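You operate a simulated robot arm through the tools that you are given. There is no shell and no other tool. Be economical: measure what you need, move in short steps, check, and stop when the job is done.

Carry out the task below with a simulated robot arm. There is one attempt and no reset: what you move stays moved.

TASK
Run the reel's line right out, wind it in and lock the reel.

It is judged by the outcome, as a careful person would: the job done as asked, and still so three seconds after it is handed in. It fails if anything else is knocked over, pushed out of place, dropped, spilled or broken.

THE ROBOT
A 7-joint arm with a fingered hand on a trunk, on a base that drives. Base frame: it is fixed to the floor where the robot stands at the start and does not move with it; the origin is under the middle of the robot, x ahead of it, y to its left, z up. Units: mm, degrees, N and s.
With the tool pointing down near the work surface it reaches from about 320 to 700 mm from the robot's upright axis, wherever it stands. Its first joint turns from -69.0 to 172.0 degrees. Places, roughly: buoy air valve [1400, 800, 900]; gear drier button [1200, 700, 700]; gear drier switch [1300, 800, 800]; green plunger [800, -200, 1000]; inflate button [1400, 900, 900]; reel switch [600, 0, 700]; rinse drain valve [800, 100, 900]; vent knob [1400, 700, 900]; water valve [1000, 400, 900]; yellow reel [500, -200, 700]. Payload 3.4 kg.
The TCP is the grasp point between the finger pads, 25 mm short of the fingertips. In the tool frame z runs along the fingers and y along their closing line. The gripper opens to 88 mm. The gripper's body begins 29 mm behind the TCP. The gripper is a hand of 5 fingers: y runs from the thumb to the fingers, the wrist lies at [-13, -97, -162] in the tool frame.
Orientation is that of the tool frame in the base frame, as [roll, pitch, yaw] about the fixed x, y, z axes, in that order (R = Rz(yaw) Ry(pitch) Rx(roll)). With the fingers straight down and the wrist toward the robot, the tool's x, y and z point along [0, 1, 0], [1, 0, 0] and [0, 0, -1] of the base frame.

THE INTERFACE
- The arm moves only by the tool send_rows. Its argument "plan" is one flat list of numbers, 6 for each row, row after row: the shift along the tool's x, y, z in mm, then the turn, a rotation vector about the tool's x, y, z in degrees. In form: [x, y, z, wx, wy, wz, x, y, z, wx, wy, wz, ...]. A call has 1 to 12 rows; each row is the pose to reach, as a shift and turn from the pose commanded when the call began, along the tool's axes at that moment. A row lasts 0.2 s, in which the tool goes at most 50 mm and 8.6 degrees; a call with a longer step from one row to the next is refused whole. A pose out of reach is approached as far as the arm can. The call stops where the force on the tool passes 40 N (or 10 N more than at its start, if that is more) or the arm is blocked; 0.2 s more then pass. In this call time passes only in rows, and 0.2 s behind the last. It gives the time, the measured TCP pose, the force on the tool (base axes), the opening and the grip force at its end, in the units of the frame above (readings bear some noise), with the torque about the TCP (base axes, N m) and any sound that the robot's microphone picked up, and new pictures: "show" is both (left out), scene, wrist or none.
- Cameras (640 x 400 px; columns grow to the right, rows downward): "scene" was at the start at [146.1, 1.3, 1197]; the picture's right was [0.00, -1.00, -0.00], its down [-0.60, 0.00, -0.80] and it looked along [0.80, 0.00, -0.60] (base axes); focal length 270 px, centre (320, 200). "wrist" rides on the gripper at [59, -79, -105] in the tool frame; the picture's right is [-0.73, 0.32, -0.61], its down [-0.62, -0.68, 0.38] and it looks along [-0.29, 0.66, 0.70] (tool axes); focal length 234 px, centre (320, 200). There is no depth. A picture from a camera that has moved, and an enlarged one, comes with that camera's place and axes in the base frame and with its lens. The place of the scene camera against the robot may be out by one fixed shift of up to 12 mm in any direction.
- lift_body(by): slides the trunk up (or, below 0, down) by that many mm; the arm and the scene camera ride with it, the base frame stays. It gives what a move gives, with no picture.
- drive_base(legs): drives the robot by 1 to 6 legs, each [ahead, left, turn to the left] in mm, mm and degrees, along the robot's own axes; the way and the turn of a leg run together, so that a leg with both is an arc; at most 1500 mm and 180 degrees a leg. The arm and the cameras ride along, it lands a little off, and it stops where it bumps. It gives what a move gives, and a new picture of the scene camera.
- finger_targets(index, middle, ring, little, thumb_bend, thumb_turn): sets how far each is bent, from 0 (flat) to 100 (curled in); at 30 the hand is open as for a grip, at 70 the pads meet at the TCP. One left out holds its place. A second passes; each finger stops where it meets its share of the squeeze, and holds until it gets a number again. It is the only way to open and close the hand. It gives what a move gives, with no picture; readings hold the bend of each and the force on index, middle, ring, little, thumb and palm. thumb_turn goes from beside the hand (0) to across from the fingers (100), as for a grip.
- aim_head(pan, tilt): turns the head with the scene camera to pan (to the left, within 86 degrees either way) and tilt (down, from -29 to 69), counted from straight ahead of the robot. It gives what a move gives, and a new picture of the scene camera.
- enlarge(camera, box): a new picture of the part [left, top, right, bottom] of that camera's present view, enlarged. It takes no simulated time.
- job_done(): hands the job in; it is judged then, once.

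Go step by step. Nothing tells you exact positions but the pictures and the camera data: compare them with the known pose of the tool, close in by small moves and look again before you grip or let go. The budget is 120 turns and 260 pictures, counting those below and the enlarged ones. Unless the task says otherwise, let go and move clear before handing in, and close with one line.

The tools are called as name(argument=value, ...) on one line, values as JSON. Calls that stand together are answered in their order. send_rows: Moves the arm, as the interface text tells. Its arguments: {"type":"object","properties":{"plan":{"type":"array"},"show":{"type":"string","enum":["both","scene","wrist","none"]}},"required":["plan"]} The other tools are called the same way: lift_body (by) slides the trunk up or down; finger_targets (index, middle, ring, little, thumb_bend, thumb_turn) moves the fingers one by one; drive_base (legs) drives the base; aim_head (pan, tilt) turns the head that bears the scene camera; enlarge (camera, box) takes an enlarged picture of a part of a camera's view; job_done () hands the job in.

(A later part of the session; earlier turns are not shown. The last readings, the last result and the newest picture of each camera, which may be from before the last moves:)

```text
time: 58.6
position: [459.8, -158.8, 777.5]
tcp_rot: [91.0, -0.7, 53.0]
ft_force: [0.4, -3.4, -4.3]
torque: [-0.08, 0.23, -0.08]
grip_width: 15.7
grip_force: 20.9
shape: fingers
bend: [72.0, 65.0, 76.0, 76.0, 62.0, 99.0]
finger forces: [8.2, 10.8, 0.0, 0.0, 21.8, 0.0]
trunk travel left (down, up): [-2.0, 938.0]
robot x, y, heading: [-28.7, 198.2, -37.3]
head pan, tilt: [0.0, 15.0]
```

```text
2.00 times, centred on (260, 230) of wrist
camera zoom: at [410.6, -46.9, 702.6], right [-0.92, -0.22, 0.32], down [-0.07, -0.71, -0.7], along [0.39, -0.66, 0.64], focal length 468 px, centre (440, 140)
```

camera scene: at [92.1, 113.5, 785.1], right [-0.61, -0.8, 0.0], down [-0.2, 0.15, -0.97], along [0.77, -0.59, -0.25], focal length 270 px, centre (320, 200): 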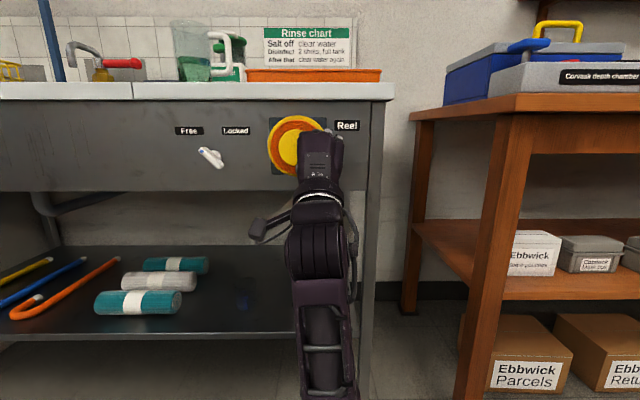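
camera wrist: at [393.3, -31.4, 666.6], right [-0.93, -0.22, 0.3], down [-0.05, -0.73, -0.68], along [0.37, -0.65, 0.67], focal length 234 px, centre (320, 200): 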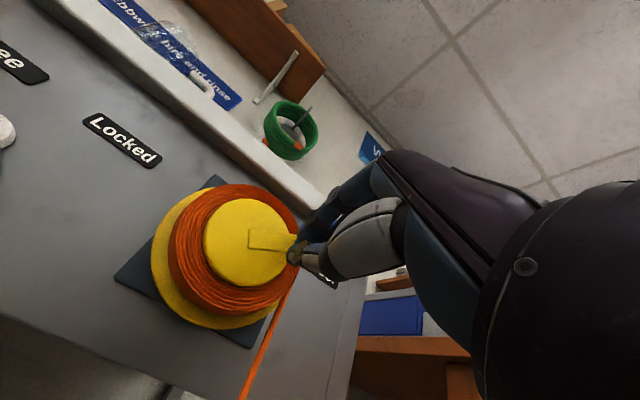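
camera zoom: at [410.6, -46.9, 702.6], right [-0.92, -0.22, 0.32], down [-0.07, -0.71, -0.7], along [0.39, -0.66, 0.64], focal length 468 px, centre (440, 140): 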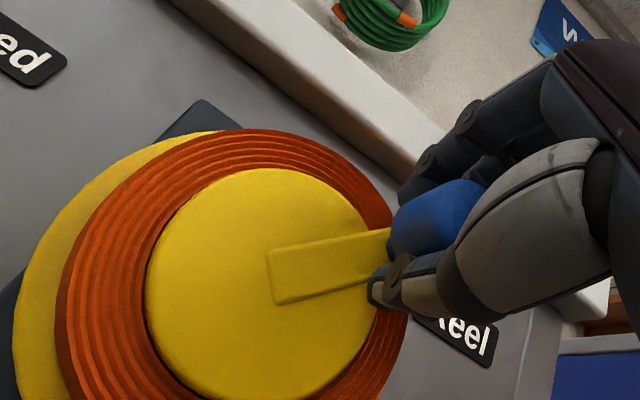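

It turned freely to about 47°, so there was no stop, just slip. Continue counterclockwise along the circle.

send_rows(plan=[6.9, 5, 0, 0, 0, 0, 16.8, 9.1, 0, 0, 0, 0, 27.4, 10.5, 0, 0, 0, 0, 38, 9.1, 0, 0, 0, 0, 47.9, 5, 0, 0, 0, 0, 56.4, -1.5, 0, 0, 0, 0], show="both")

```text
time: 59.9
position: [480.8, -129.5, 786.9]
tcp_rot: [90.4, -1.0, 51.8]
ft_force: [-4.2, -13.3, 10.9]
torque: [-0.63, 0.11, -0.16]
grip_width: 15.0
grip_force: 35.2
shape: fingers
bend: [72.0, 60.0, 75.0, 76.0, 62.0, 100.0]
finger forces: [14.6, 15.4, 14.7, 0.0, 26.3, 0.1]
trunk travel left (down, up): [-2.0, 938.0]
robot x, y, heading: [-26.3, 191.7, -37.5]
head pan, tilt: [0.0, 15.0]
stopped in row 6: the force on the tool passed its limit at 43 N (the readings are from after the stop); the commanded pose is now the measured one
camera scene: at [93.2, 109.2, 784.5], right [-0.61, -0.79, 0.0], down [-0.2, 0.16, -0.97], along [0.77, -0.59, -0.26], focal length 270 px, centre (320, 200)
camera wrist: at [435.8, -16.6, 710.8], right [-0.93, -0.2, 0.31], down [-0.08, -0.71, -0.69], along [0.36, -0.67, 0.65], focal length 234 px, centre (320, 200)
```

scene: 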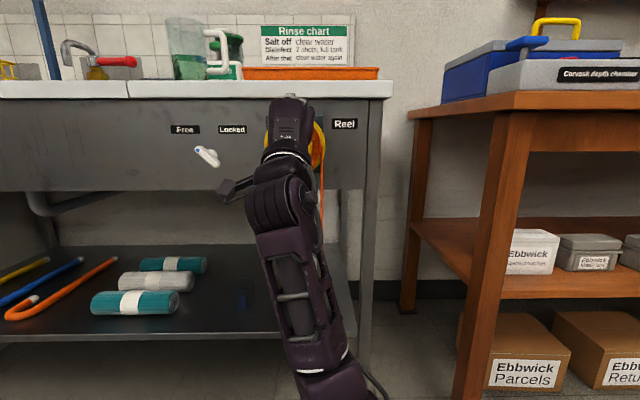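
wrist: 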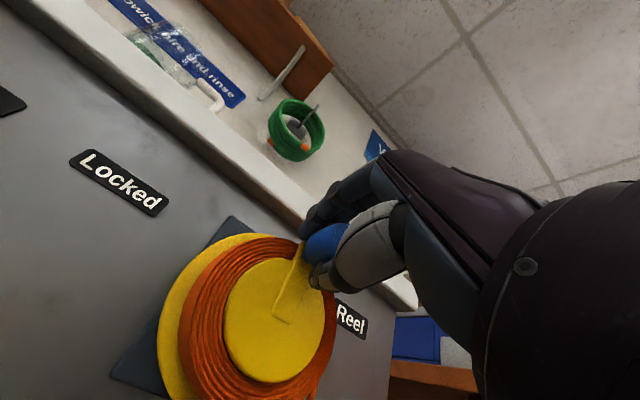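

The crank is at about 90° and now met real resistance. I'll release and step away to inspect the ball and crank.

finger_targets(index=30, middle=30, ring=30, little=30, thumb_bend=25)

send_rows(plan=[0, 0, -35, 0, 0, 0, 0, 0, -70, 0, 0, 0, 40, 0, -90, 0, 0, 0, 80, 0, -90, 0, 0, 0], show="both")

enlarge(camera="scene", box=[260, 230, 400, 350])

enlarge(camera="scene", box=[250, 85, 370, 185])

```text
time: 60.9
position: [483.9, -124.9, 785.0]
tcp_rot: [90.6, -0.9, 52.1]
ft_force: [0.3, -0.6, 0.2]
torque: [0.02, -0.01, -0.01]
grip_width: 87.8
grip_force: 0.0
shape: fingers
bend: [30.0, 30.0, 30.0, 30.0, 25.0, 98.0]
finger forces: [0.0, 0.0, 0.1, 0.0, 0.1, 0.0]
trunk travel left (down, up): [-2.0, 938.0]
robot x, y, heading: [-32.5, 195.7, -37.5]
head pan, tilt: [0.0, 15.0]
```

```text
time: 61.9
position: [462.6, -5.1, 787.9]
tcp_rot: [90.6, -0.9, 52.1]
ft_force: [0.2, 0.2, 0.0]
torque: [0.01, 0.04, -0.03]
grip_width: 87.9
grip_force: 0.0
shape: fingers
bend: [30.0, 30.0, 30.0, 30.0, 25.0, 98.0]
finger forces: [0.1, 0.0, 0.1, 0.0, 0.0, 0.0]
trunk travel left (down, up): [-2.0, 938.0]
robot x, y, heading: [-27.4, 197.1, -37.6]
head pan, tilt: [0.0, 15.0]
camera scene: at [94.7, 110.5, 784.3], right [-0.61, -0.79, 0.0], down [-0.21, 0.16, -0.97], along [0.77, -0.59, -0.26], focal length 270 px, centre (320, 200)
camera wrist: at [415.8, 106.9, 711.7], right [-0.93, -0.21, 0.32], down [-0.08, -0.71, -0.7], along [0.37, -0.67, 0.64], focal length 234 px, centre (320, 200)
```

scene: 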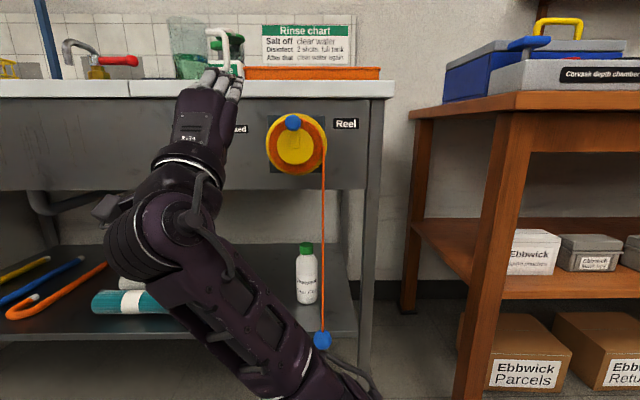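
wrist: 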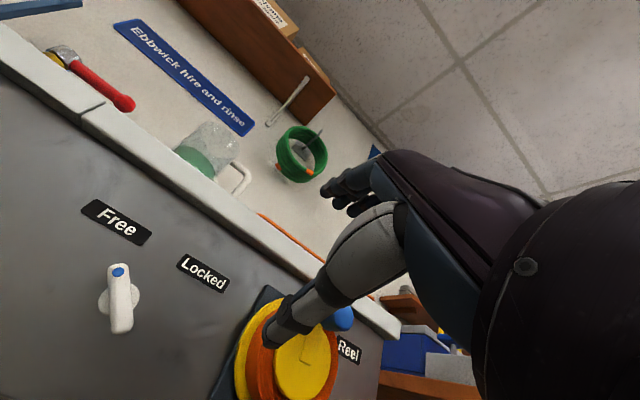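

```text
3.33 times, centred on (330, 290) of scene
camera zoom: at [94.7, 110.5, 784.3], right [-0.61, -0.79, 0.0], down [-0.21, 0.16, -0.97], along [0.77, -0.59, -0.26], focal length 899 px, centre (287, -100)
```

zoom: 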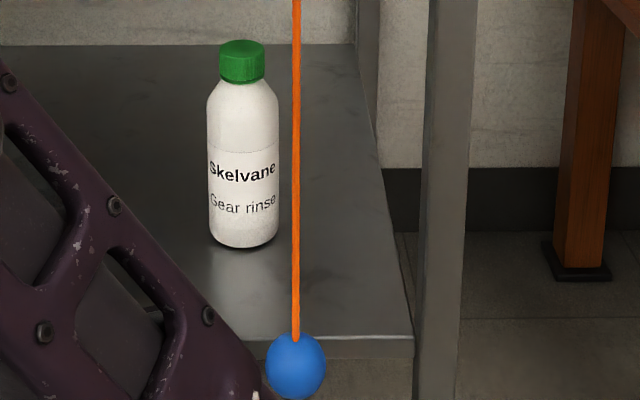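

```text
4.00 times, centred on (310, 135) of scene
camera zoom: at [94.7, 110.5, 784.3], right [-0.61, -0.79, 0.0], down [-0.21, 0.16, -0.97], along [0.77, -0.59, -0.26], focal length 1079 px, centre (360, 460)
```

zoom: 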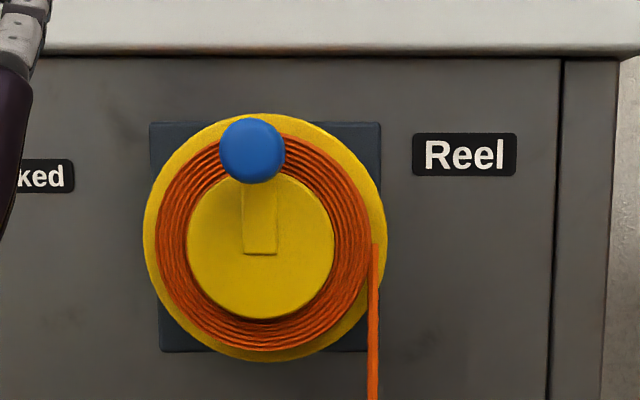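

Ball now hangs past the shelf's front edge and the crank points straight up. To confirm this is the end stop, I'll push the knob left with the side of the index finger.

finger_targets(index=60, middle=60, ring=60, little=60)

send_rows(plan=[-40, -3, -10, 0, 0, 0, -85, -6, -10, 0, 0, 0, -125, -8, -10, 0, 0, 0, -132, -8, 20, 0, 0, 0, -135, -8, 55, 0, 0, 0, -136, -8, 88, 0, 0, 0], show="both")

```text
time: 62.9
position: [462.4, -4.2, 786.0]
tcp_rot: [90.7, -0.9, 52.2]
ft_force: [-0.2, -0.3, 0.1]
torque: [0.03, 0.01, -0.01]
grip_width: 55.5
grip_force: 0.0
shape: fingers
bend: [60.0, 60.0, 60.0, 60.0, 25.0, 98.0]
finger forces: [0.0, 0.0, 0.0, 0.0, 0.0, 0.0]
trunk travel left (down, up): [-2.0, 938.0]
robot x, y, heading: [-27.1, 196.7, -37.6]
head pan, tilt: [0.0, 15.0]
```

```text
time: 64.3
position: [447.6, -169.9, 775.0]
tcp_rot: [90.6, -0.8, 52.2]
ft_force: [-1.0, 0.6, -0.7]
torque: [-0.02, -0.01, 0.0]
grip_width: 55.6
grip_force: 0.1
shape: fingers
bend: [60.0, 60.0, 60.0, 60.0, 25.0, 98.0]
finger forces: [0.1, 0.0, 0.1, 0.0, 0.0, 0.1]
trunk travel left (down, up): [-2.0, 938.0]
robot x, y, heading: [-28.2, 197.6, -37.6]
head pan, tilt: [0.0, 15.0]
camera scene: at [94.7, 110.6, 784.4], right [-0.61, -0.79, 0.0], down [-0.21, 0.16, -0.97], along [0.77, -0.59, -0.26], focal length 270 px, centre (320, 200)
camera wrist: at [402.2, -58.0, 700.2], right [-0.93, -0.21, 0.32], down [-0.08, -0.72, -0.69], along [0.37, -0.67, 0.65], focal length 234 px, centre (320, 200)
```

scene: 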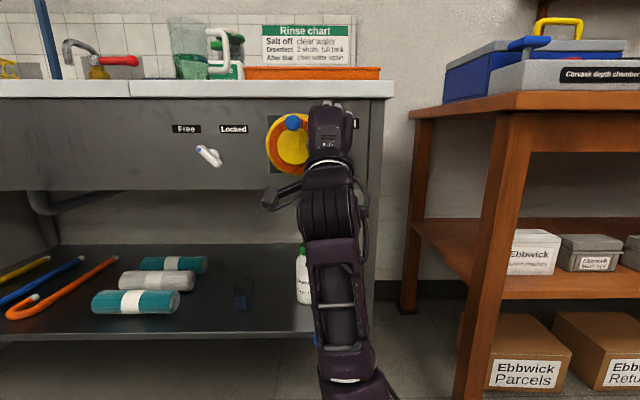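
wrist: 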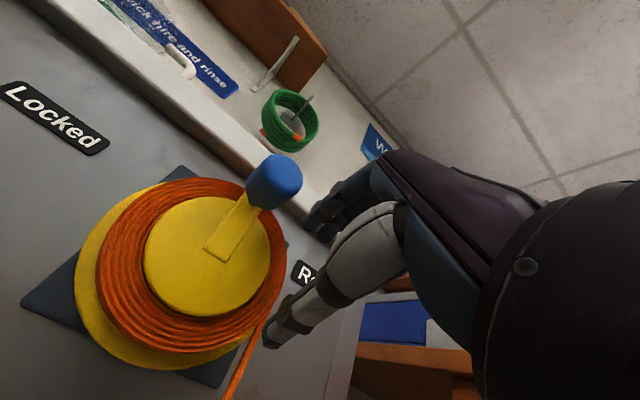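

send_rows(plan=[8, 0, 0, 0, 0, 0, 14, 0, 0, 0, 0, 0, 20, 0, 0, 0, 0, 0, 25, 0, 0, 0, 0, 0, 30, 0, 0, 0, 0, 0, 35, 0, 0, 0, 0, 0], show="wrist")

enlarge(camera="scene", box=[250, 85, 370, 185])

```text
time: 65.7
position: [468.3, -139.9, 776.0]
tcp_rot: [90.4, -0.9, 52.2]
ft_force: [-6.1, -8.5, 3.9]
torque: [0.17, -0.16, -0.2]
grip_width: 62.2
grip_force: 4.7
shape: fingers
bend: [54.0, 60.0, 60.0, 60.0, 25.0, 98.0]
finger forces: [9.4, 0.0, 0.0, 0.1, 0.0, 0.0]
trunk travel left (down, up): [-2.0, 938.0]
robot x, y, heading: [-27.7, 198.0, -37.2]
head pan, tilt: [0.0, 15.0]
camera wrist: at [421.9, -28.5, 701.2], right [-0.93, -0.21, 0.32], down [-0.08, -0.72, -0.69], along [0.37, -0.67, 0.65], focal length 234 px, centre (320, 200)
```

wrist: 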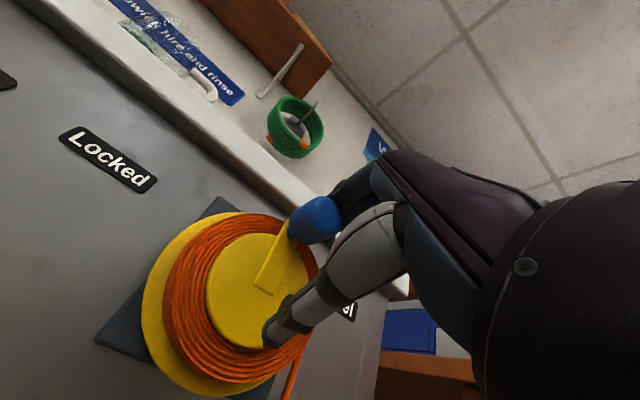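

```text
4.00 times, centred on (310, 135) of scene
camera zoom: at [93.8, 110.0, 784.6], right [-0.61, -0.79, 0.0], down [-0.2, 0.16, -0.97], along [0.77, -0.59, -0.26], focal length 1079 px, centre (360, 460)
```

zoom: 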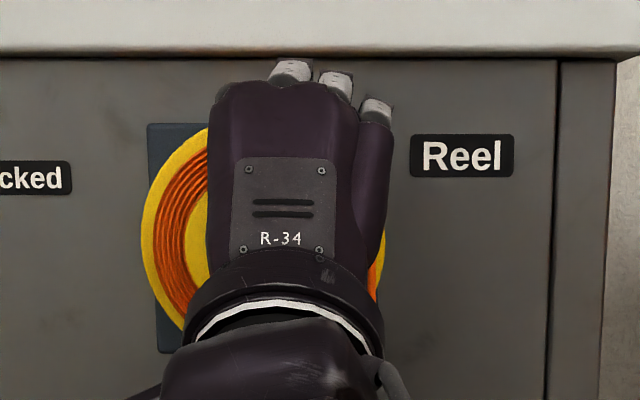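

The crank doesn't go beyond straight up with 10 N (and 43 N earlier): that's the run-out stop. Now grip the knob at the top and wind clockwise.

send_rows(plan=[-12, 0, 0, 0, 0, 0, -12, 0, -35, 0, 0, 0, -12, 8, -65, 0, 0, 0, 6, 14, -65, 0, 0, 0], show="none")

finger_targets(index=30, middle=30, ring=30, little=30, thumb_bend=28)

enlarge(camera="wrist", box=[0, 0, 640, 400])

```text
time: 66.7
position: [420.9, -96.1, 791.0]
tcp_rot: [90.7, -0.9, 52.1]
ft_force: [0.6, -0.1, 0.1]
torque: [-0.03, -0.02, -0.03]
grip_width: 55.9
grip_force: 0.1
shape: fingers
bend: [60.0, 60.0, 60.0, 60.0, 25.0, 98.0]
finger forces: [0.0, 0.0, 0.1, 0.0, 0.0, 0.0]
trunk travel left (down, up): [-2.0, 938.0]
robot x, y, heading: [-30.6, 198.4, -37.7]
head pan, tilt: [0.0, 15.0]
```

```text
time: 67.7
position: [420.9, -96.7, 792.0]
tcp_rot: [90.6, -0.9, 52.2]
ft_force: [0.6, 0.2, -1.2]
torque: [0.0, 0.01, 0.0]
grip_width: 86.3
grip_force: 0.1
shape: fingers
bend: [30.0, 30.0, 30.0, 30.0, 28.0, 98.0]
finger forces: [0.0, 0.1, 0.0, 0.1, 0.1, 0.0]
trunk travel left (down, up): [-2.0, 938.0]
robot x, y, heading: [-27.1, 194.4, -37.4]
head pan, tilt: [0.0, 15.0]
```

```text
1.00 times, centred on (320, 200) of wrist (not enlarged: the box is as wide or as high as the picture)
camera zoom: at [375.1, 15.0, 716.0], right [-0.93, -0.21, 0.32], down [-0.08, -0.71, -0.69], along [0.37, -0.67, 0.65], focal length 234 px, centre (320, 200)
```

zoom: 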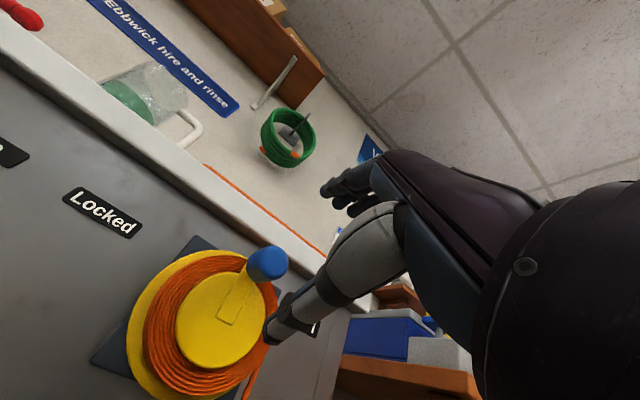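

send_rows(plan=[-4, 0, 0, 0, 0, 0, -4, 0, 35, 0, 0, 0, -4, 0, 67, 0, 0, 0], show="none")

finger_targets(index=85, middle=85, ring=76, little=76, thumb_bend=85)

enlarge(camera="wrist", box=[140, 130, 380, 330])

```text
time: 68.5
position: [473.7, -139.3, 790.1]
tcp_rot: [90.6, -0.9, 52.2]
ft_force: [-1.1, -0.8, 0.2]
torque: [0.02, -0.02, 0.01]
grip_width: 85.9
grip_force: 0.0
shape: fingers
bend: [30.0, 30.0, 30.0, 30.0, 28.0, 98.0]
finger forces: [0.0, 0.0, 0.0, 0.0, 0.1, 0.1]
trunk travel left (down, up): [-2.0, 938.0]
robot x, y, heading: [-26.2, 195.7, -37.4]
head pan, tilt: [0.0, 15.0]
```

```text
time: 69.5
position: [474.0, -143.3, 787.6]
tcp_rot: [90.9, -1.0, 51.9]
ft_force: [-2.9, -7.9, -10.0]
torque: [0.02, 0.3, 0.09]
grip_width: 16.2
grip_force: 21.9
shape: fingers
bend: [72.0, 83.0, 76.0, 76.0, 63.0, 96.0]
finger forces: [10.5, 10.5, 0.1, 0.0, 22.8, 0.1]
trunk travel left (down, up): [-2.0, 938.0]
robot x, y, heading: [-29.5, 191.2, -37.4]
head pan, tilt: [0.0, 15.0]
```

```text
2.00 times, centred on (260, 230) of wrist
camera zoom: at [427.4, -30.6, 713.4], right [-0.92, -0.21, 0.32], down [-0.08, -0.71, -0.7], along [0.37, -0.67, 0.64], focal length 468 px, centre (440, 140)
```

zoom: 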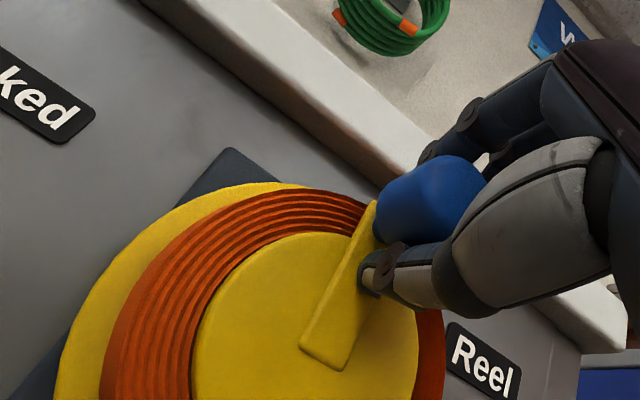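

Grip is firm (22 N). Turning clockwise 90° to the 3 o'clock position.

send_rows(plan=[-10.6, -1.4, 0, 0, 0, 0, -20.5, -5.5, 0, 0, 0, 0, -29, -12, 0, 0, 0, 0, -35.5, -20.5, 0, 0, 0, 0, -39.6, -30.4, 0, 0, 0, 0, -41, -41, 0, 0, 0, 0], show="wrist")

```text
time: 70.9
position: [444.2, -177.4, 748.6]
tcp_rot: [90.4, -1.1, 51.9]
ft_force: [-5.0, -18.4, 9.7]
torque: [0.3, -0.31, -0.27]
grip_width: 4.4
grip_force: 13.7
shape: fingers
bend: [50.0, 85.0, 76.0, 76.0, 78.0, 98.0]
finger forces: [21.5, 0.0, 0.0, 0.0, 6.9, 0.1]
trunk travel left (down, up): [-2.0, 938.0]
robot x, y, heading: [-28.6, 198.9, -37.5]
head pan, tilt: [0.0, 15.0]
camera wrist: at [398.8, -64.2, 673.1], right [-0.93, -0.2, 0.31], down [-0.08, -0.71, -0.7], along [0.36, -0.67, 0.65], focal length 234 px, centre (320, 200)
```

wrist: 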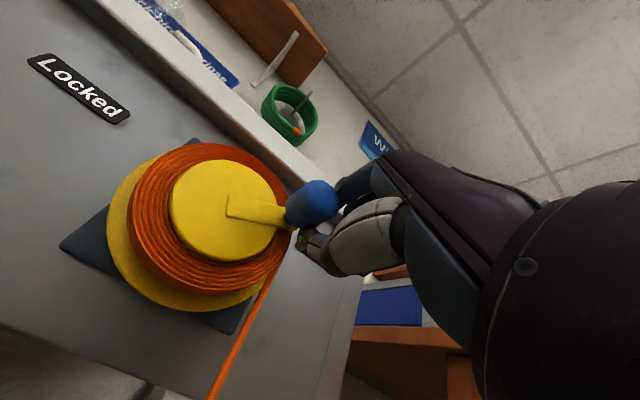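

The reel turned about 70°, but the knob crept left in the grip. Regrip centred on the knob.

finger_targets(index=32, middle=32, ring=32, little=32, thumb_bend=28)

send_rows(plan=[0, 0, -25, 0, 0, 0, 0, 0, -50, 0, 0, 0], show="wrist")

```text
time: 71.9
position: [447.8, -172.1, 747.7]
tcp_rot: [90.7, -0.9, 52.2]
ft_force: [0.2, 0.6, 0.0]
torque: [-0.01, -0.03, -0.01]
grip_width: 84.0
grip_force: 0.1
shape: fingers
bend: [32.0, 32.0, 32.0, 32.0, 28.0, 98.0]
finger forces: [0.1, 0.0, 0.0, 0.0, 0.0, 0.0]
trunk travel left (down, up): [-2.0, 938.0]
robot x, y, heading: [-28.1, 197.1, -37.2]
head pan, tilt: [0.0, 15.0]
```

```text
time: 72.5
position: [407.7, -140.8, 749.1]
tcp_rot: [90.6, -0.9, 52.2]
ft_force: [-0.3, -0.9, -0.3]
torque: [0.05, 0.02, 0.0]
grip_width: 84.1
grip_force: 0.1
shape: fingers
bend: [32.0, 32.0, 32.0, 32.0, 28.0, 98.0]
finger forces: [0.0, 0.1, 0.0, 0.0, 0.0, 0.1]
trunk travel left (down, up): [-2.0, 938.0]
robot x, y, heading: [-27.9, 197.3, -37.4]
head pan, tilt: [0.0, 15.0]
camera wrist: at [362.0, -29.6, 673.8], right [-0.93, -0.21, 0.32], down [-0.08, -0.72, -0.69], along [0.37, -0.67, 0.65], focal length 234 px, centre (320, 200)
```

wrist: 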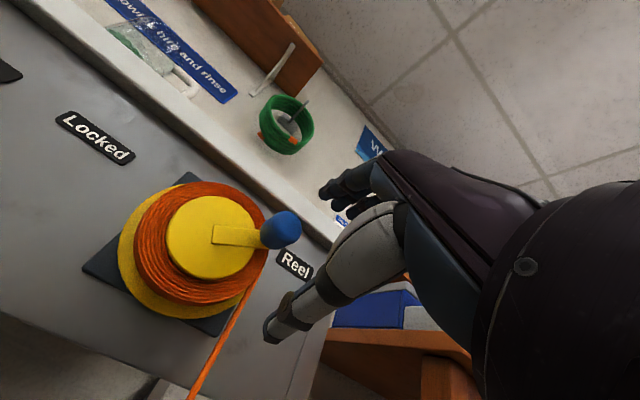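

Crank at 30°, centre refined to (R -178, z 751), radius 40. Re-grip.

send_rows(plan=[4, 22, 0, 0, 0, 0, 4, 22, 25, 0, 0, 0, 4, 22, 53, 0, 0, 0], show="none")

finger_targets(index=90, middle=90, ring=76, little=76, thumb_bend=90)

enlarge(camera="wrist", box=[140, 130, 380, 330])

```text
time: 73.3
position: [452.4, -169.8, 770.1]
tcp_rot: [90.6, -0.8, 52.1]
ft_force: [-0.6, -0.2, 0.0]
torque: [-0.02, 0.07, -0.01]
grip_width: 84.1
grip_force: 0.1
shape: fingers
bend: [32.0, 32.0, 32.0, 32.0, 28.0, 98.0]
finger forces: [0.1, 0.0, 0.0, 0.0, 0.1, 0.0]
trunk travel left (down, up): [-2.0, 938.0]
robot x, y, heading: [-27.1, 196.5, -37.8]
head pan, tilt: [0.0, 15.0]
```

```text
time: 74.3
position: [452.3, -171.6, 770.1]
tcp_rot: [90.6, -0.9, 52.2]
ft_force: [0.2, -0.7, 0.7]
torque: [0.04, 0.0, -0.04]
grip_width: 0.0
grip_force: 0.0
shape: fingers
bend: [71.0, 90.0, 76.0, 76.0, 83.0, 98.0]
finger forces: [0.0, 0.0, 0.1, 0.0, 0.0, 0.0]
trunk travel left (down, up): [-2.0, 938.0]
robot x, y, heading: [-27.6, 197.3, -37.3]
head pan, tilt: [0.0, 15.0]
```

```text
2.00 times, centred on (260, 230) of wrist
camera zoom: at [406.0, -58.8, 694.7], right [-0.93, -0.21, 0.32], down [-0.08, -0.71, -0.69], along [0.37, -0.67, 0.65], focal length 468 px, centre (440, 140)
```

zoom: 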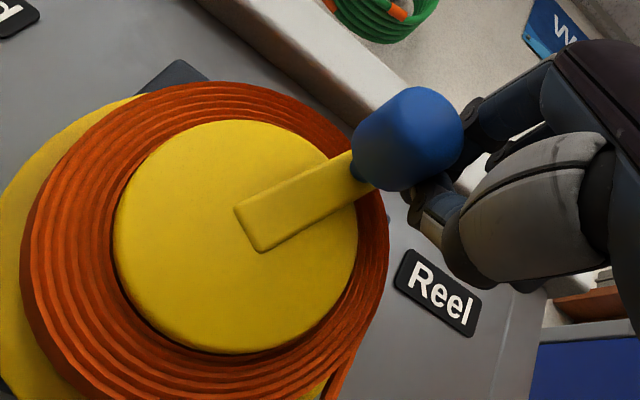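

That squeezed the knob out. A more robust way: use the index finger as a peg pushing the knob around from behind. Retract and form the peg.

send_rows(plan=[0, 0, -30, 0, 0, 0, 0, 0, -60, 0, 0, 0], show="none")

finger_targets(index=60, middle=100, ring=100, little=100, thumb_bend=15)

enlarge(camera="wrist", box=[0, 0, 640, 400])

```text
time: 74.9
position: [404.2, -133.5, 770.3]
tcp_rot: [90.6, -0.8, 52.1]
ft_force: [-0.5, -0.6, -0.6]
torque: [0.03, 0.03, 0.02]
grip_width: 0.0
grip_force: 0.0
shape: fingers
bend: [71.0, 90.0, 76.0, 76.0, 83.0, 98.0]
finger forces: [0.1, 0.0, 0.1, 0.0, 0.0, 0.1]
trunk travel left (down, up): [-2.0, 938.0]
robot x, y, heading: [-29.5, 197.0, -37.5]
head pan, tilt: [0.0, 15.0]
```

```text
time: 75.9
position: [403.6, -133.8, 770.0]
tcp_rot: [90.7, -1.0, 52.1]
ft_force: [-0.2, -0.3, 0.1]
torque: [0.0, -0.02, -0.02]
grip_width: 62.3
grip_force: 0.1
shape: fingers
bend: [60.0, 100.0, 100.0, 100.0, 15.0, 98.0]
finger forces: [0.1, 0.1, 0.0, 0.0, 0.1, 0.0]
trunk travel left (down, up): [-2.0, 938.0]
robot x, y, heading: [-30.4, 197.9, -37.9]
head pan, tilt: [0.0, 15.0]
```

```text
1.00 times, centred on (320, 200) of wrist (not enlarged: the box is as wide or as high as the picture)
camera zoom: at [357.7, -21.6, 695.8], right [-0.93, -0.21, 0.32], down [-0.08, -0.71, -0.69], along [0.37, -0.67, 0.65], focal length 234 px, centre (320, 200)
```

zoom: 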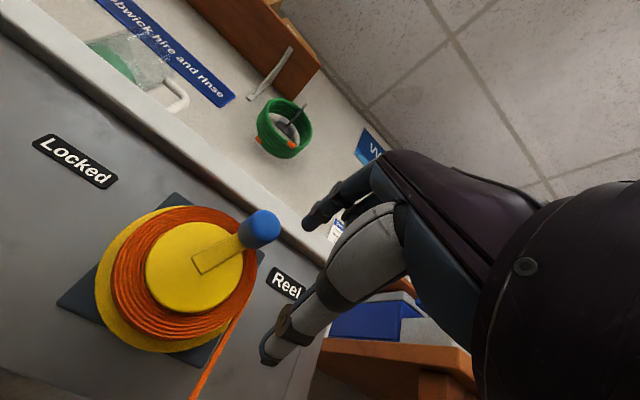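

Knob now at 62°. Place the index peg just left of and behind it (at ~102°).

send_rows(plan=[20, 1, 0, 0, 0, 0, 41, 2, 0, 0, 0, 0, 41, 2, 26, 0, 0, 0, 41, 2, 52, 0, 0, 0], show="wrist")

enlarge(camera="wrist", box=[200, 130, 440, 330])

```text
time: 76.9
position: [468.7, -129.5, 773.1]
tcp_rot: [90.3, -0.9, 52.2]
ft_force: [-9.1, 7.6, -1.8]
torque: [-0.15, -0.19, -0.1]
grip_width: 62.4
grip_force: 6.5
shape: fingers
bend: [60.0, 100.0, 100.0, 100.0, 15.0, 98.0]
finger forces: [0.1, 12.6, 0.0, 0.0, 0.0, 0.0]
trunk travel left (down, up): [-2.0, 938.0]
robot x, y, heading: [-27.2, 195.9, -37.4]
head pan, tilt: [0.0, 15.0]
camera wrist: at [422.8, -18.9, 697.4], right [-0.93, -0.21, 0.31], down [-0.07, -0.72, -0.69], along [0.37, -0.67, 0.65], focal length 234 px, centre (320, 200)
```

wrist: 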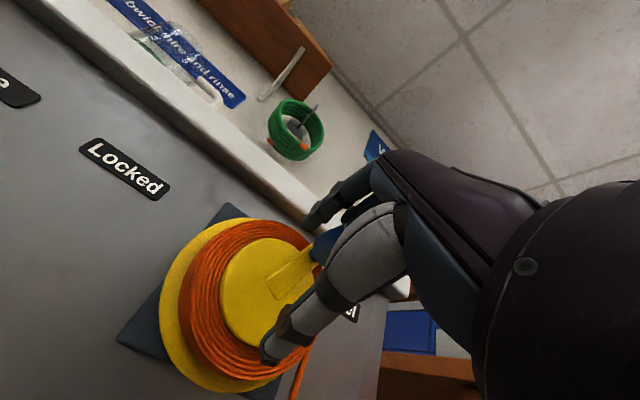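

```text
2.00 times, centred on (320, 230) of wrist
camera zoom: at [422.8, -18.9, 697.4], right [-0.93, -0.21, 0.31], down [-0.07, -0.72, -0.69], along [0.37, -0.67, 0.65], focal length 468 px, centre (320, 140)
```

zoom: 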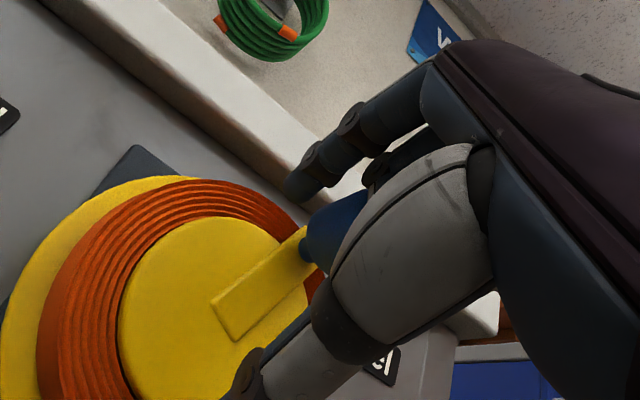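

A curled knuckle meets the knob's end, so the peg isn't deep enough. The firm pinch worked well when the knob was centred (x≈0), so I'll go back to that with better centring.

send_rows(plan=[0, 0, -30, 0, 0, 0, 0, 0, -55, 0, 0, 0, -20, 16, -55, 0, 0, 0], show="none")

finger_targets(index=32, middle=32, ring=32, little=32, thumb_bend=28)

enlarge(camera="wrist", box=[160, 130, 400, 330])

```text
time: 77.7
position: [416.6, -114.8, 787.1]
tcp_rot: [90.6, -0.8, 52.1]
ft_force: [0.5, 0.1, 0.4]
torque: [0.04, -0.01, 0.03]
grip_width: 62.3
grip_force: 0.0
shape: fingers
bend: [60.0, 100.0, 100.0, 100.0, 15.0, 98.0]
finger forces: [0.0, 0.0, 0.0, 0.0, 0.0, 0.1]
trunk travel left (down, up): [-2.0, 938.0]
robot x, y, heading: [-26.4, 197.6, -37.3]
head pan, tilt: [0.0, 15.0]
```

```text
time: 78.7
position: [416.4, -114.5, 787.7]
tcp_rot: [90.6, -0.9, 51.9]
ft_force: [-0.3, -0.1, 0.7]
torque: [0.02, -0.01, 0.0]
grip_width: 84.6
grip_force: 0.1
shape: fingers
bend: [32.0, 32.0, 32.0, 32.0, 28.0, 98.0]
finger forces: [0.0, 0.0, 0.0, 0.0, 0.0, 0.0]
trunk travel left (down, up): [-2.0, 938.0]
robot x, y, heading: [-29.0, 199.0, -37.5]
head pan, tilt: [0.0, 15.0]
```

```text
2.00 times, centred on (280, 230) of wrist
camera zoom: at [369.9, -2.4, 712.7], right [-0.93, -0.21, 0.32], down [-0.08, -0.71, -0.69], along [0.37, -0.67, 0.65], focal length 468 px, centre (400, 140)
```

zoom: 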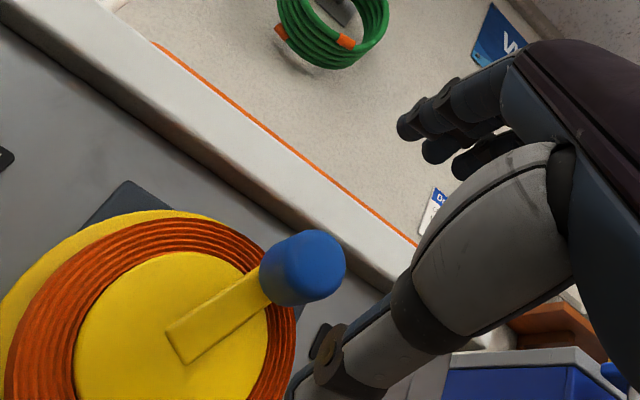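

send_rows(plan=[-1, 1, 20, 0, 0, 0, -1, 1, 40, 0, 0, 0, -1, 1, 60, 0, 0, 0], show="none")

finger_targets(index=85, middle=85, ring=78, little=78, thumb_bend=85)

enlarge(camera="wrist", box=[140, 130, 380, 330])

```text
time: 79.5
position: [461.7, -153.0, 788.8]
tcp_rot: [90.5, -0.8, 52.1]
ft_force: [-0.1, -0.6, 0.3]
torque: [-0.02, 0.01, 0.03]
grip_width: 84.2
grip_force: 0.1
shape: fingers
bend: [32.0, 32.0, 32.0, 32.0, 28.0, 98.0]
finger forces: [0.0, 0.1, 0.0, 0.0, 0.0, 0.0]
trunk travel left (down, up): [-2.0, 938.0]
robot x, y, heading: [-26.5, 196.7, -37.5]
head pan, tilt: [0.0, 15.0]
```

```text
time: 80.5
position: [464.5, -154.2, 786.9]
tcp_rot: [90.9, -0.8, 52.1]
ft_force: [2.6, 1.7, -11.5]
torque: [0.05, 0.26, 0.04]
grip_width: 14.6
grip_force: 14.0
shape: fingers
bend: [72.0, 85.0, 78.0, 78.0, 64.0, 97.0]
finger forces: [8.5, 0.0, 0.1, 0.1, 20.2, 0.0]
trunk travel left (down, up): [-2.0, 938.0]
robot x, y, heading: [-27.8, 197.3, -37.1]
head pan, tilt: [0.0, 15.0]
```

```text
2.00 times, centred on (260, 230) of wrist
camera zoom: at [418.2, -42.0, 712.1], right [-0.92, -0.21, 0.32], down [-0.08, -0.71, -0.7], along [0.37, -0.67, 0.64], focal length 468 px, centre (440, 140)
```

zoom: 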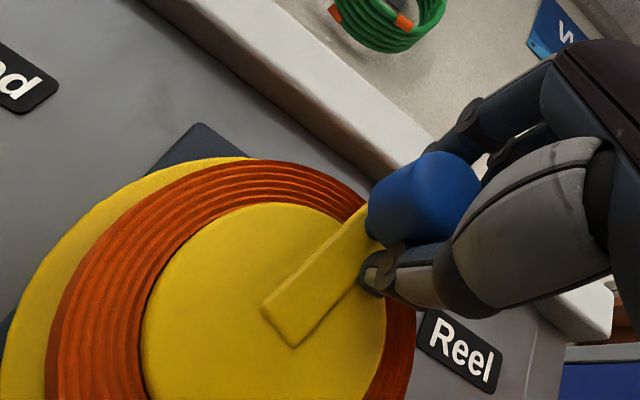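

Only index and thumb hold it; middle missed on the right. Open, shift 7 mm left, re-close.

finger_targets(index=35, middle=35, ring=35, little=35, thumb_bend=32)

send_rows(plan=[4, 0, 0, 0, 0, 0, 8, 0, 0, 0, 0, 0], show="none")

finger_targets(index=85, middle=85, ring=78, little=78, thumb_bend=85)

enlarge(camera="wrist", box=[140, 130, 380, 330])

```text
time: 81.5
position: [462.0, -153.2, 789.5]
tcp_rot: [90.6, -0.9, 52.2]
ft_force: [0.0, -0.4, -0.7]
torque: [0.02, 0.02, 0.0]
grip_width: 76.8
grip_force: 0.0
shape: fingers
bend: [35.0, 35.0, 35.0, 35.0, 32.0, 97.0]
finger forces: [0.0, 0.0, 0.1, 0.0, 0.1, 0.0]
trunk travel left (down, up): [-2.0, 938.0]
robot x, y, heading: [-27.0, 193.1, -37.7]
head pan, tilt: [0.0, 15.0]
```

```text
time: 82.1
position: [466.9, -148.9, 788.9]
tcp_rot: [90.6, -0.9, 52.2]
ft_force: [-0.1, 0.4, 0.1]
torque: [-0.01, 0.0, -0.02]
grip_width: 77.0
grip_force: 0.1
shape: fingers
bend: [35.0, 35.0, 35.0, 35.0, 32.0, 97.0]
finger forces: [0.0, 0.1, 0.0, 0.0, 0.1, 0.1]
trunk travel left (down, up): [-2.0, 938.0]
robot x, y, heading: [-28.9, 196.3, -37.7]
head pan, tilt: [0.0, 15.0]
```

```text
time: 83.1
position: [468.9, -148.4, 787.1]
tcp_rot: [90.8, -0.8, 52.2]
ft_force: [0.9, -2.2, -10.5]
torque: [0.03, 0.29, 0.04]
grip_width: 15.5
grip_force: 16.1
shape: fingers
bend: [72.0, 84.0, 78.0, 78.0, 64.0, 97.0]
finger forces: [9.5, 2.8, 0.1, 0.0, 20.5, 0.0]
trunk travel left (down, up): [-2.0, 938.0]
robot x, y, heading: [-28.4, 195.8, -37.5]
head pan, tilt: [0.0, 15.0]
```

```text
2.00 times, centred on (260, 230) of wrist
camera zoom: at [422.4, -36.9, 712.6], right [-0.92, -0.21, 0.32], down [-0.08, -0.71, -0.7], along [0.37, -0.67, 0.64], focal length 468 px, centre (440, 140)
```

zoom: 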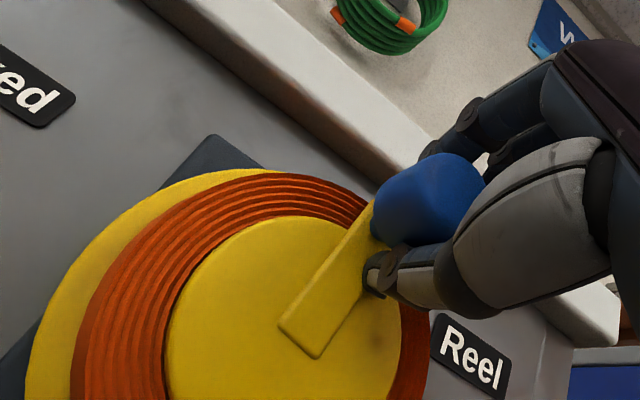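

The squeeze drags the knob left towards the index–middle gap. I'll instead use the index as a left wall: shift left 10 mm, close index, ring and little as walls, middle on top, thumb beneath.

finger_targets(index=35, middle=35, ring=35, little=35, thumb_bend=32)

send_rows(plan=[6, 0, 0, 0, 0, 0, 12, 0, 0, 0, 0, 0], show="none")

finger_targets(index=80, little=80)

finger_targets(middle=66, ring=72, thumb_bend=66)

enlarge(camera="wrist", box=[140, 130, 380, 330])

```text
time: 84.1
position: [466.8, -147.7, 788.7]
tcp_rot: [90.6, -0.9, 52.2]
ft_force: [0.0, -0.3, 0.5]
torque: [0.0, 0.0, 0.0]
grip_width: 77.0
grip_force: 0.0
shape: fingers
bend: [35.0, 35.0, 35.0, 35.0, 32.0, 97.0]
finger forces: [0.0, 0.1, 0.0, 0.0, 0.0, 0.0]
trunk travel left (down, up): [-2.0, 938.0]
robot x, y, heading: [-28.2, 193.7, -37.5]
head pan, tilt: [0.0, 15.0]
```

```text
time: 84.7
position: [475.1, -138.4, 790.4]
tcp_rot: [90.6, -0.9, 52.2]
ft_force: [-0.1, 0.5, -0.4]
torque: [0.02, 0.02, 0.01]
grip_width: 76.9
grip_force: 0.0
shape: fingers
bend: [35.0, 35.0, 35.0, 35.0, 32.0, 97.0]
finger forces: [0.0, 0.1, 0.1, 0.1, 0.0, 0.0]
trunk travel left (down, up): [-2.0, 938.0]
robot x, y, heading: [-27.3, 198.0, -37.2]
head pan, tilt: [0.0, 15.0]
```

```text
time: 85.7
position: [475.5, -136.1, 791.2]
tcp_rot: [90.5, -0.9, 52.3]
ft_force: [3.2, -1.4, 8.4]
torque: [-0.08, -0.13, -0.01]
grip_width: 39.3
grip_force: 4.5
shape: fingers
bend: [75.0, 35.0, 35.0, 80.0, 32.0, 97.0]
finger forces: [8.0, 0.1, 0.1, 0.1, 0.1, 0.0]
trunk travel left (down, up): [-2.0, 938.0]
robot x, y, heading: [-28.3, 197.1, -37.4]
head pan, tilt: [0.0, 15.0]
```

```text
time: 86.7
position: [475.6, -137.2, 790.1]
tcp_rot: [90.6, -0.9, 52.2]
ft_force: [1.8, -1.0, 4.8]
torque: [-0.01, -0.07, -0.01]
grip_width: 13.3
grip_force: 6.6
shape: fingers
bend: [75.0, 65.0, 72.0, 80.0, 59.0, 97.0]
finger forces: [8.9, 0.5, 0.1, 0.0, 4.6, 0.0]
trunk travel left (down, up): [-2.0, 938.0]
robot x, y, heading: [-27.0, 194.0, -37.6]
head pan, tilt: [0.0, 15.0]
```

```text
2.00 times, centred on (260, 230) of wrist
camera zoom: at [428.6, -25.3, 715.2], right [-0.93, -0.21, 0.32], down [-0.08, -0.71, -0.69], along [0.37, -0.67, 0.65], focal length 468 px, centre (440, 140)
```

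zoom: 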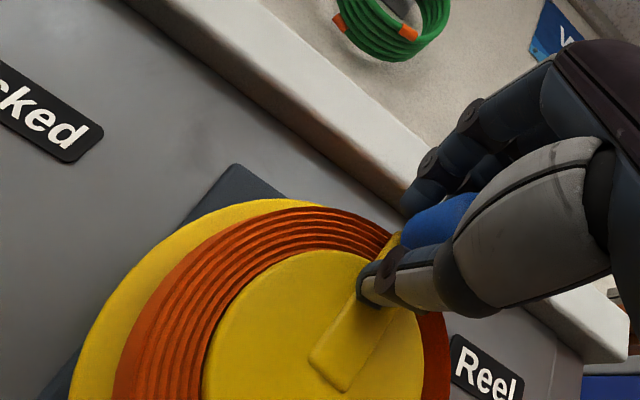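

Now the knob sits under middle with index at its left. Tighten slightly and turn clockwise 75°.

finger_targets(middle=76, thumb_bend=76)

send_rows(plan=[-9.4, -4.5, 0, 0, 0, 0, -17.4, -11.3, 0, 0, 0, 0, -23.3, -19.9, 0, 0, 0, 0, -26.8, -29.7, 0, 0, 0, 0, -27.6, -40.1, 0, 0, 0, 0], show="none")

enlarge(camera="wrist", box=[140, 130, 380, 330])

```text
time: 87.7
position: [475.6, -137.8, 789.4]
tcp_rot: [90.6, -0.9, 52.1]
ft_force: [5.1, -6.0, 8.2]
torque: [-0.07, -0.06, 0.0]
grip_width: 8.2
grip_force: 13.2
shape: fingers
bend: [75.0, 72.0, 72.0, 80.0, 65.0, 95.0]
finger forces: [8.7, 7.9, 0.1, 0.1, 8.7, 0.0]
trunk travel left (down, up): [-2.0, 938.0]
robot x, y, heading: [-27.4, 194.4, -37.6]
head pan, tilt: [0.0, 15.0]
```

```text
time: 88.9
position: [459.4, -156.7, 749.3]
tcp_rot: [90.6, -0.8, 52.5]
ft_force: [5.5, 5.9, 4.1]
torque: [0.14, -0.1, -0.09]
grip_width: 0.0
grip_force: 4.5
shape: fingers
bend: [76.0, 75.0, 72.0, 80.0, 73.0, 93.0]
finger forces: [0.0, 0.6, 0.0, 0.0, 8.4, 0.0]
trunk travel left (down, up): [-2.0, 938.0]
robot x, y, heading: [-28.2, 199.1, -37.4]
head pan, tilt: [0.0, 15.0]
```

```text
2.00 times, centred on (260, 230) of wrist
camera zoom: at [412.7, -44.7, 674.6], right [-0.92, -0.21, 0.32], down [-0.08, -0.72, -0.69], along [0.37, -0.66, 0.65], focal length 468 px, centre (440, 140)
```

zoom: 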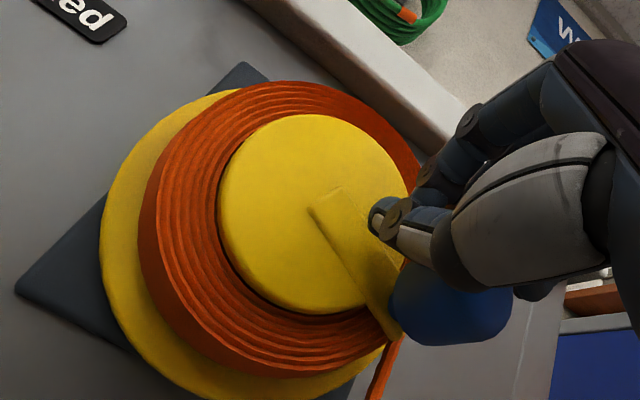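

The crank advanced clockwise to about -30° (knob now beneath the thumb). I'll press it a little further down with the thumb, then retract.

send_rows(plan=[1, -5, 0, 0, 0, 0, 3, -10, 0, 0, 0, 0, 5, -15, 0, 0, 0, 0, 5, -15, -30, 0, 0, 0, 5, -15, -60, 0, 0, 0], show="both")

```text
time: 90.1
position: [412.5, -119.9, 735.9]
tcp_rot: [90.7, -0.9, 51.9]
ft_force: [-0.7, 0.4, 0.8]
torque: [-0.03, -0.03, -0.02]
grip_width: 0.1
grip_force: 0.0
shape: fingers
bend: [76.0, 76.0, 72.0, 80.0, 74.0, 93.0]
finger forces: [0.1, 0.0, 0.1, 0.1, 0.1, 0.1]
trunk travel left (down, up): [-2.0, 938.0]
robot x, y, heading: [-28.8, 196.1, -37.4]
head pan, tilt: [0.0, 15.0]
camera scene: at [94.6, 110.3, 784.2], right [-0.61, -0.79, 0.0], down [-0.21, 0.16, -0.97], along [0.77, -0.59, -0.26], focal length 270 px, centre (320, 200)
camera wrist: at [367.3, -8.6, 660.0], right [-0.93, -0.2, 0.32], down [-0.08, -0.71, -0.69], along [0.37, -0.67, 0.65], focal length 234 px, centre (320, 200)
```

scene: 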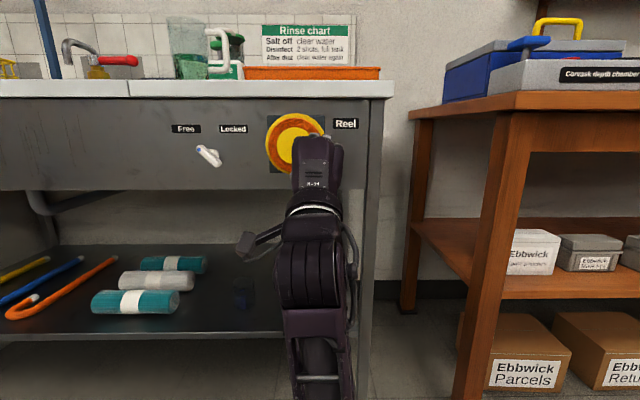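
wrist: 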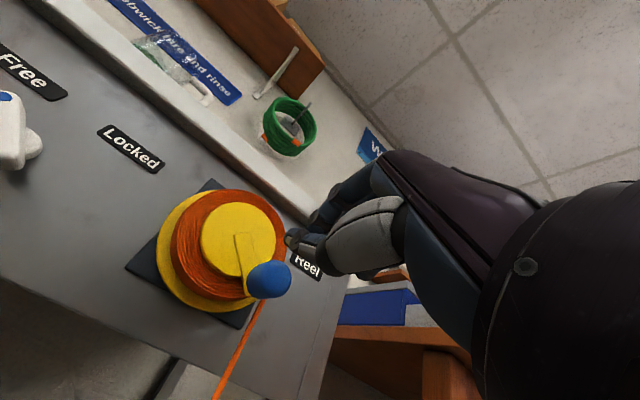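

Knob at -45°. Now I'll push with the index side/pads from behind (clockwise), fingers bent at 60 as a paddle, following the circle.

finger_targets(index=60, middle=60, ring=60, little=60, thumb_bend=20)

send_rows(plan=[-23, 2, 0, 0, 0, 0, -23, 2, 28, 0, 0, 0, -23, 2, 56, 0, 0, 0], show="wrist")

```text
time: 91.1
position: [414.4, -118.4, 733.4]
tcp_rot: [90.7, -0.7, 52.0]
ft_force: [1.0, -0.4, -0.3]
torque: [-0.01, 0.02, -0.02]
grip_width: 58.9
grip_force: 0.1
shape: fingers
bend: [60.0, 60.0, 60.0, 60.0, 20.0, 97.0]
finger forces: [0.0, 0.0, 0.0, 0.0, 0.0, 0.1]
trunk travel left (down, up): [-2.0, 938.0]
robot x, y, heading: [-25.9, 196.2, -37.1]
head pan, tilt: [0.0, 15.0]
```

```text
time: 91.9
position: [444.5, -170.0, 737.0]
tcp_rot: [90.6, -0.9, 52.2]
ft_force: [0.8, -0.9, -1.0]
torque: [0.0, 0.0, -0.03]
grip_width: 58.6
grip_force: 0.1
shape: fingers
bend: [60.0, 60.0, 60.0, 60.0, 20.0, 97.0]
finger forces: [0.1, 0.0, 0.1, 0.0, 0.0, 0.0]
trunk travel left (down, up): [-2.0, 938.0]
robot x, y, heading: [-30.2, 195.7, -37.5]
head pan, tilt: [0.0, 15.0]
camera wrist: at [398.0, -57.9, 662.3], right [-0.92, -0.21, 0.32], down [-0.08, -0.71, -0.69], along [0.37, -0.67, 0.64], focal length 234 px, centre (320, 200)
```

wrist: 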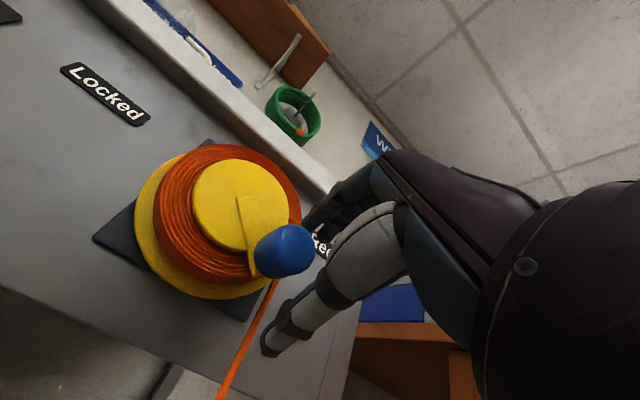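

send_rows(plan=[1.4, -10.4, 0, 0, 0, 0, 5.4, -20, 0, 0, 0, 0, 11.7, -28.3, 0, 0, 0, 0, 20, -34.6, 0, 0, 0, 0, 29.6, -38.6, 0, 0, 0, 0, 40, -40, 0, 0, 0, 0], show="both")

```text
time: 93.3
position: [465.9, -141.1, 699.0]
tcp_rot: [90.3, -0.6, 51.7]
ft_force: [-0.3, -0.5, -0.1]
torque: [0.04, -0.04, 0.02]
grip_width: 59.7
grip_force: 0.4
shape: fingers
bend: [59.0, 60.0, 60.0, 60.0, 20.0, 97.0]
finger forces: [1.2, 0.1, 0.0, 0.0, 0.0, 0.0]
trunk travel left (down, up): [-2.0, 938.0]
robot x, y, heading: [-22.4, 198.7, -37.6]
head pan, tilt: [0.0, 15.0]
camera scene: at [94.6, 110.5, 784.4], right [-0.61, -0.79, 0.0], down [-0.21, 0.16, -0.97], along [0.77, -0.59, -0.26], focal length 270 px, centre (320, 200)
camera wrist: at [421.4, -29.6, 622.8], right [-0.93, -0.2, 0.32], down [-0.09, -0.72, -0.69], along [0.36, -0.67, 0.65], focal length 234 px, centre (320, 200)
```

scene: 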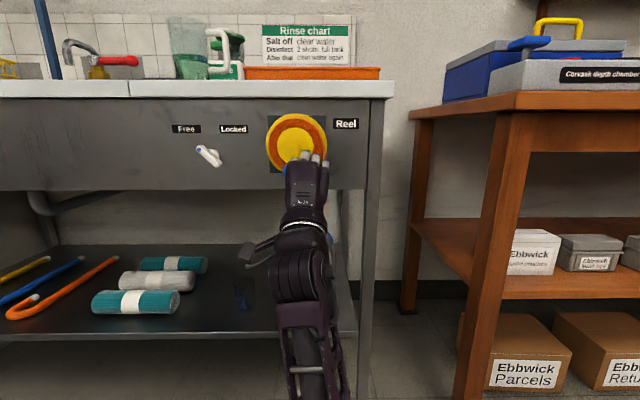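
wrist: 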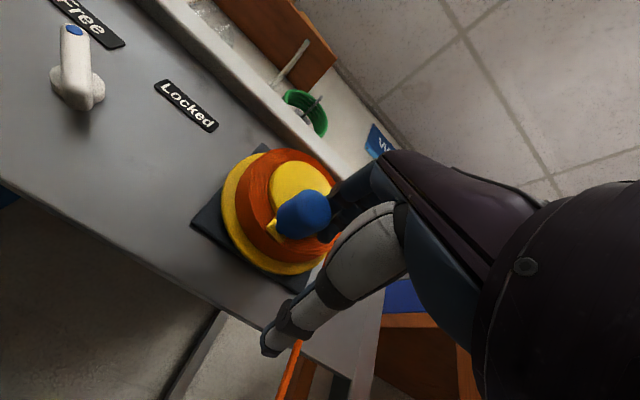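

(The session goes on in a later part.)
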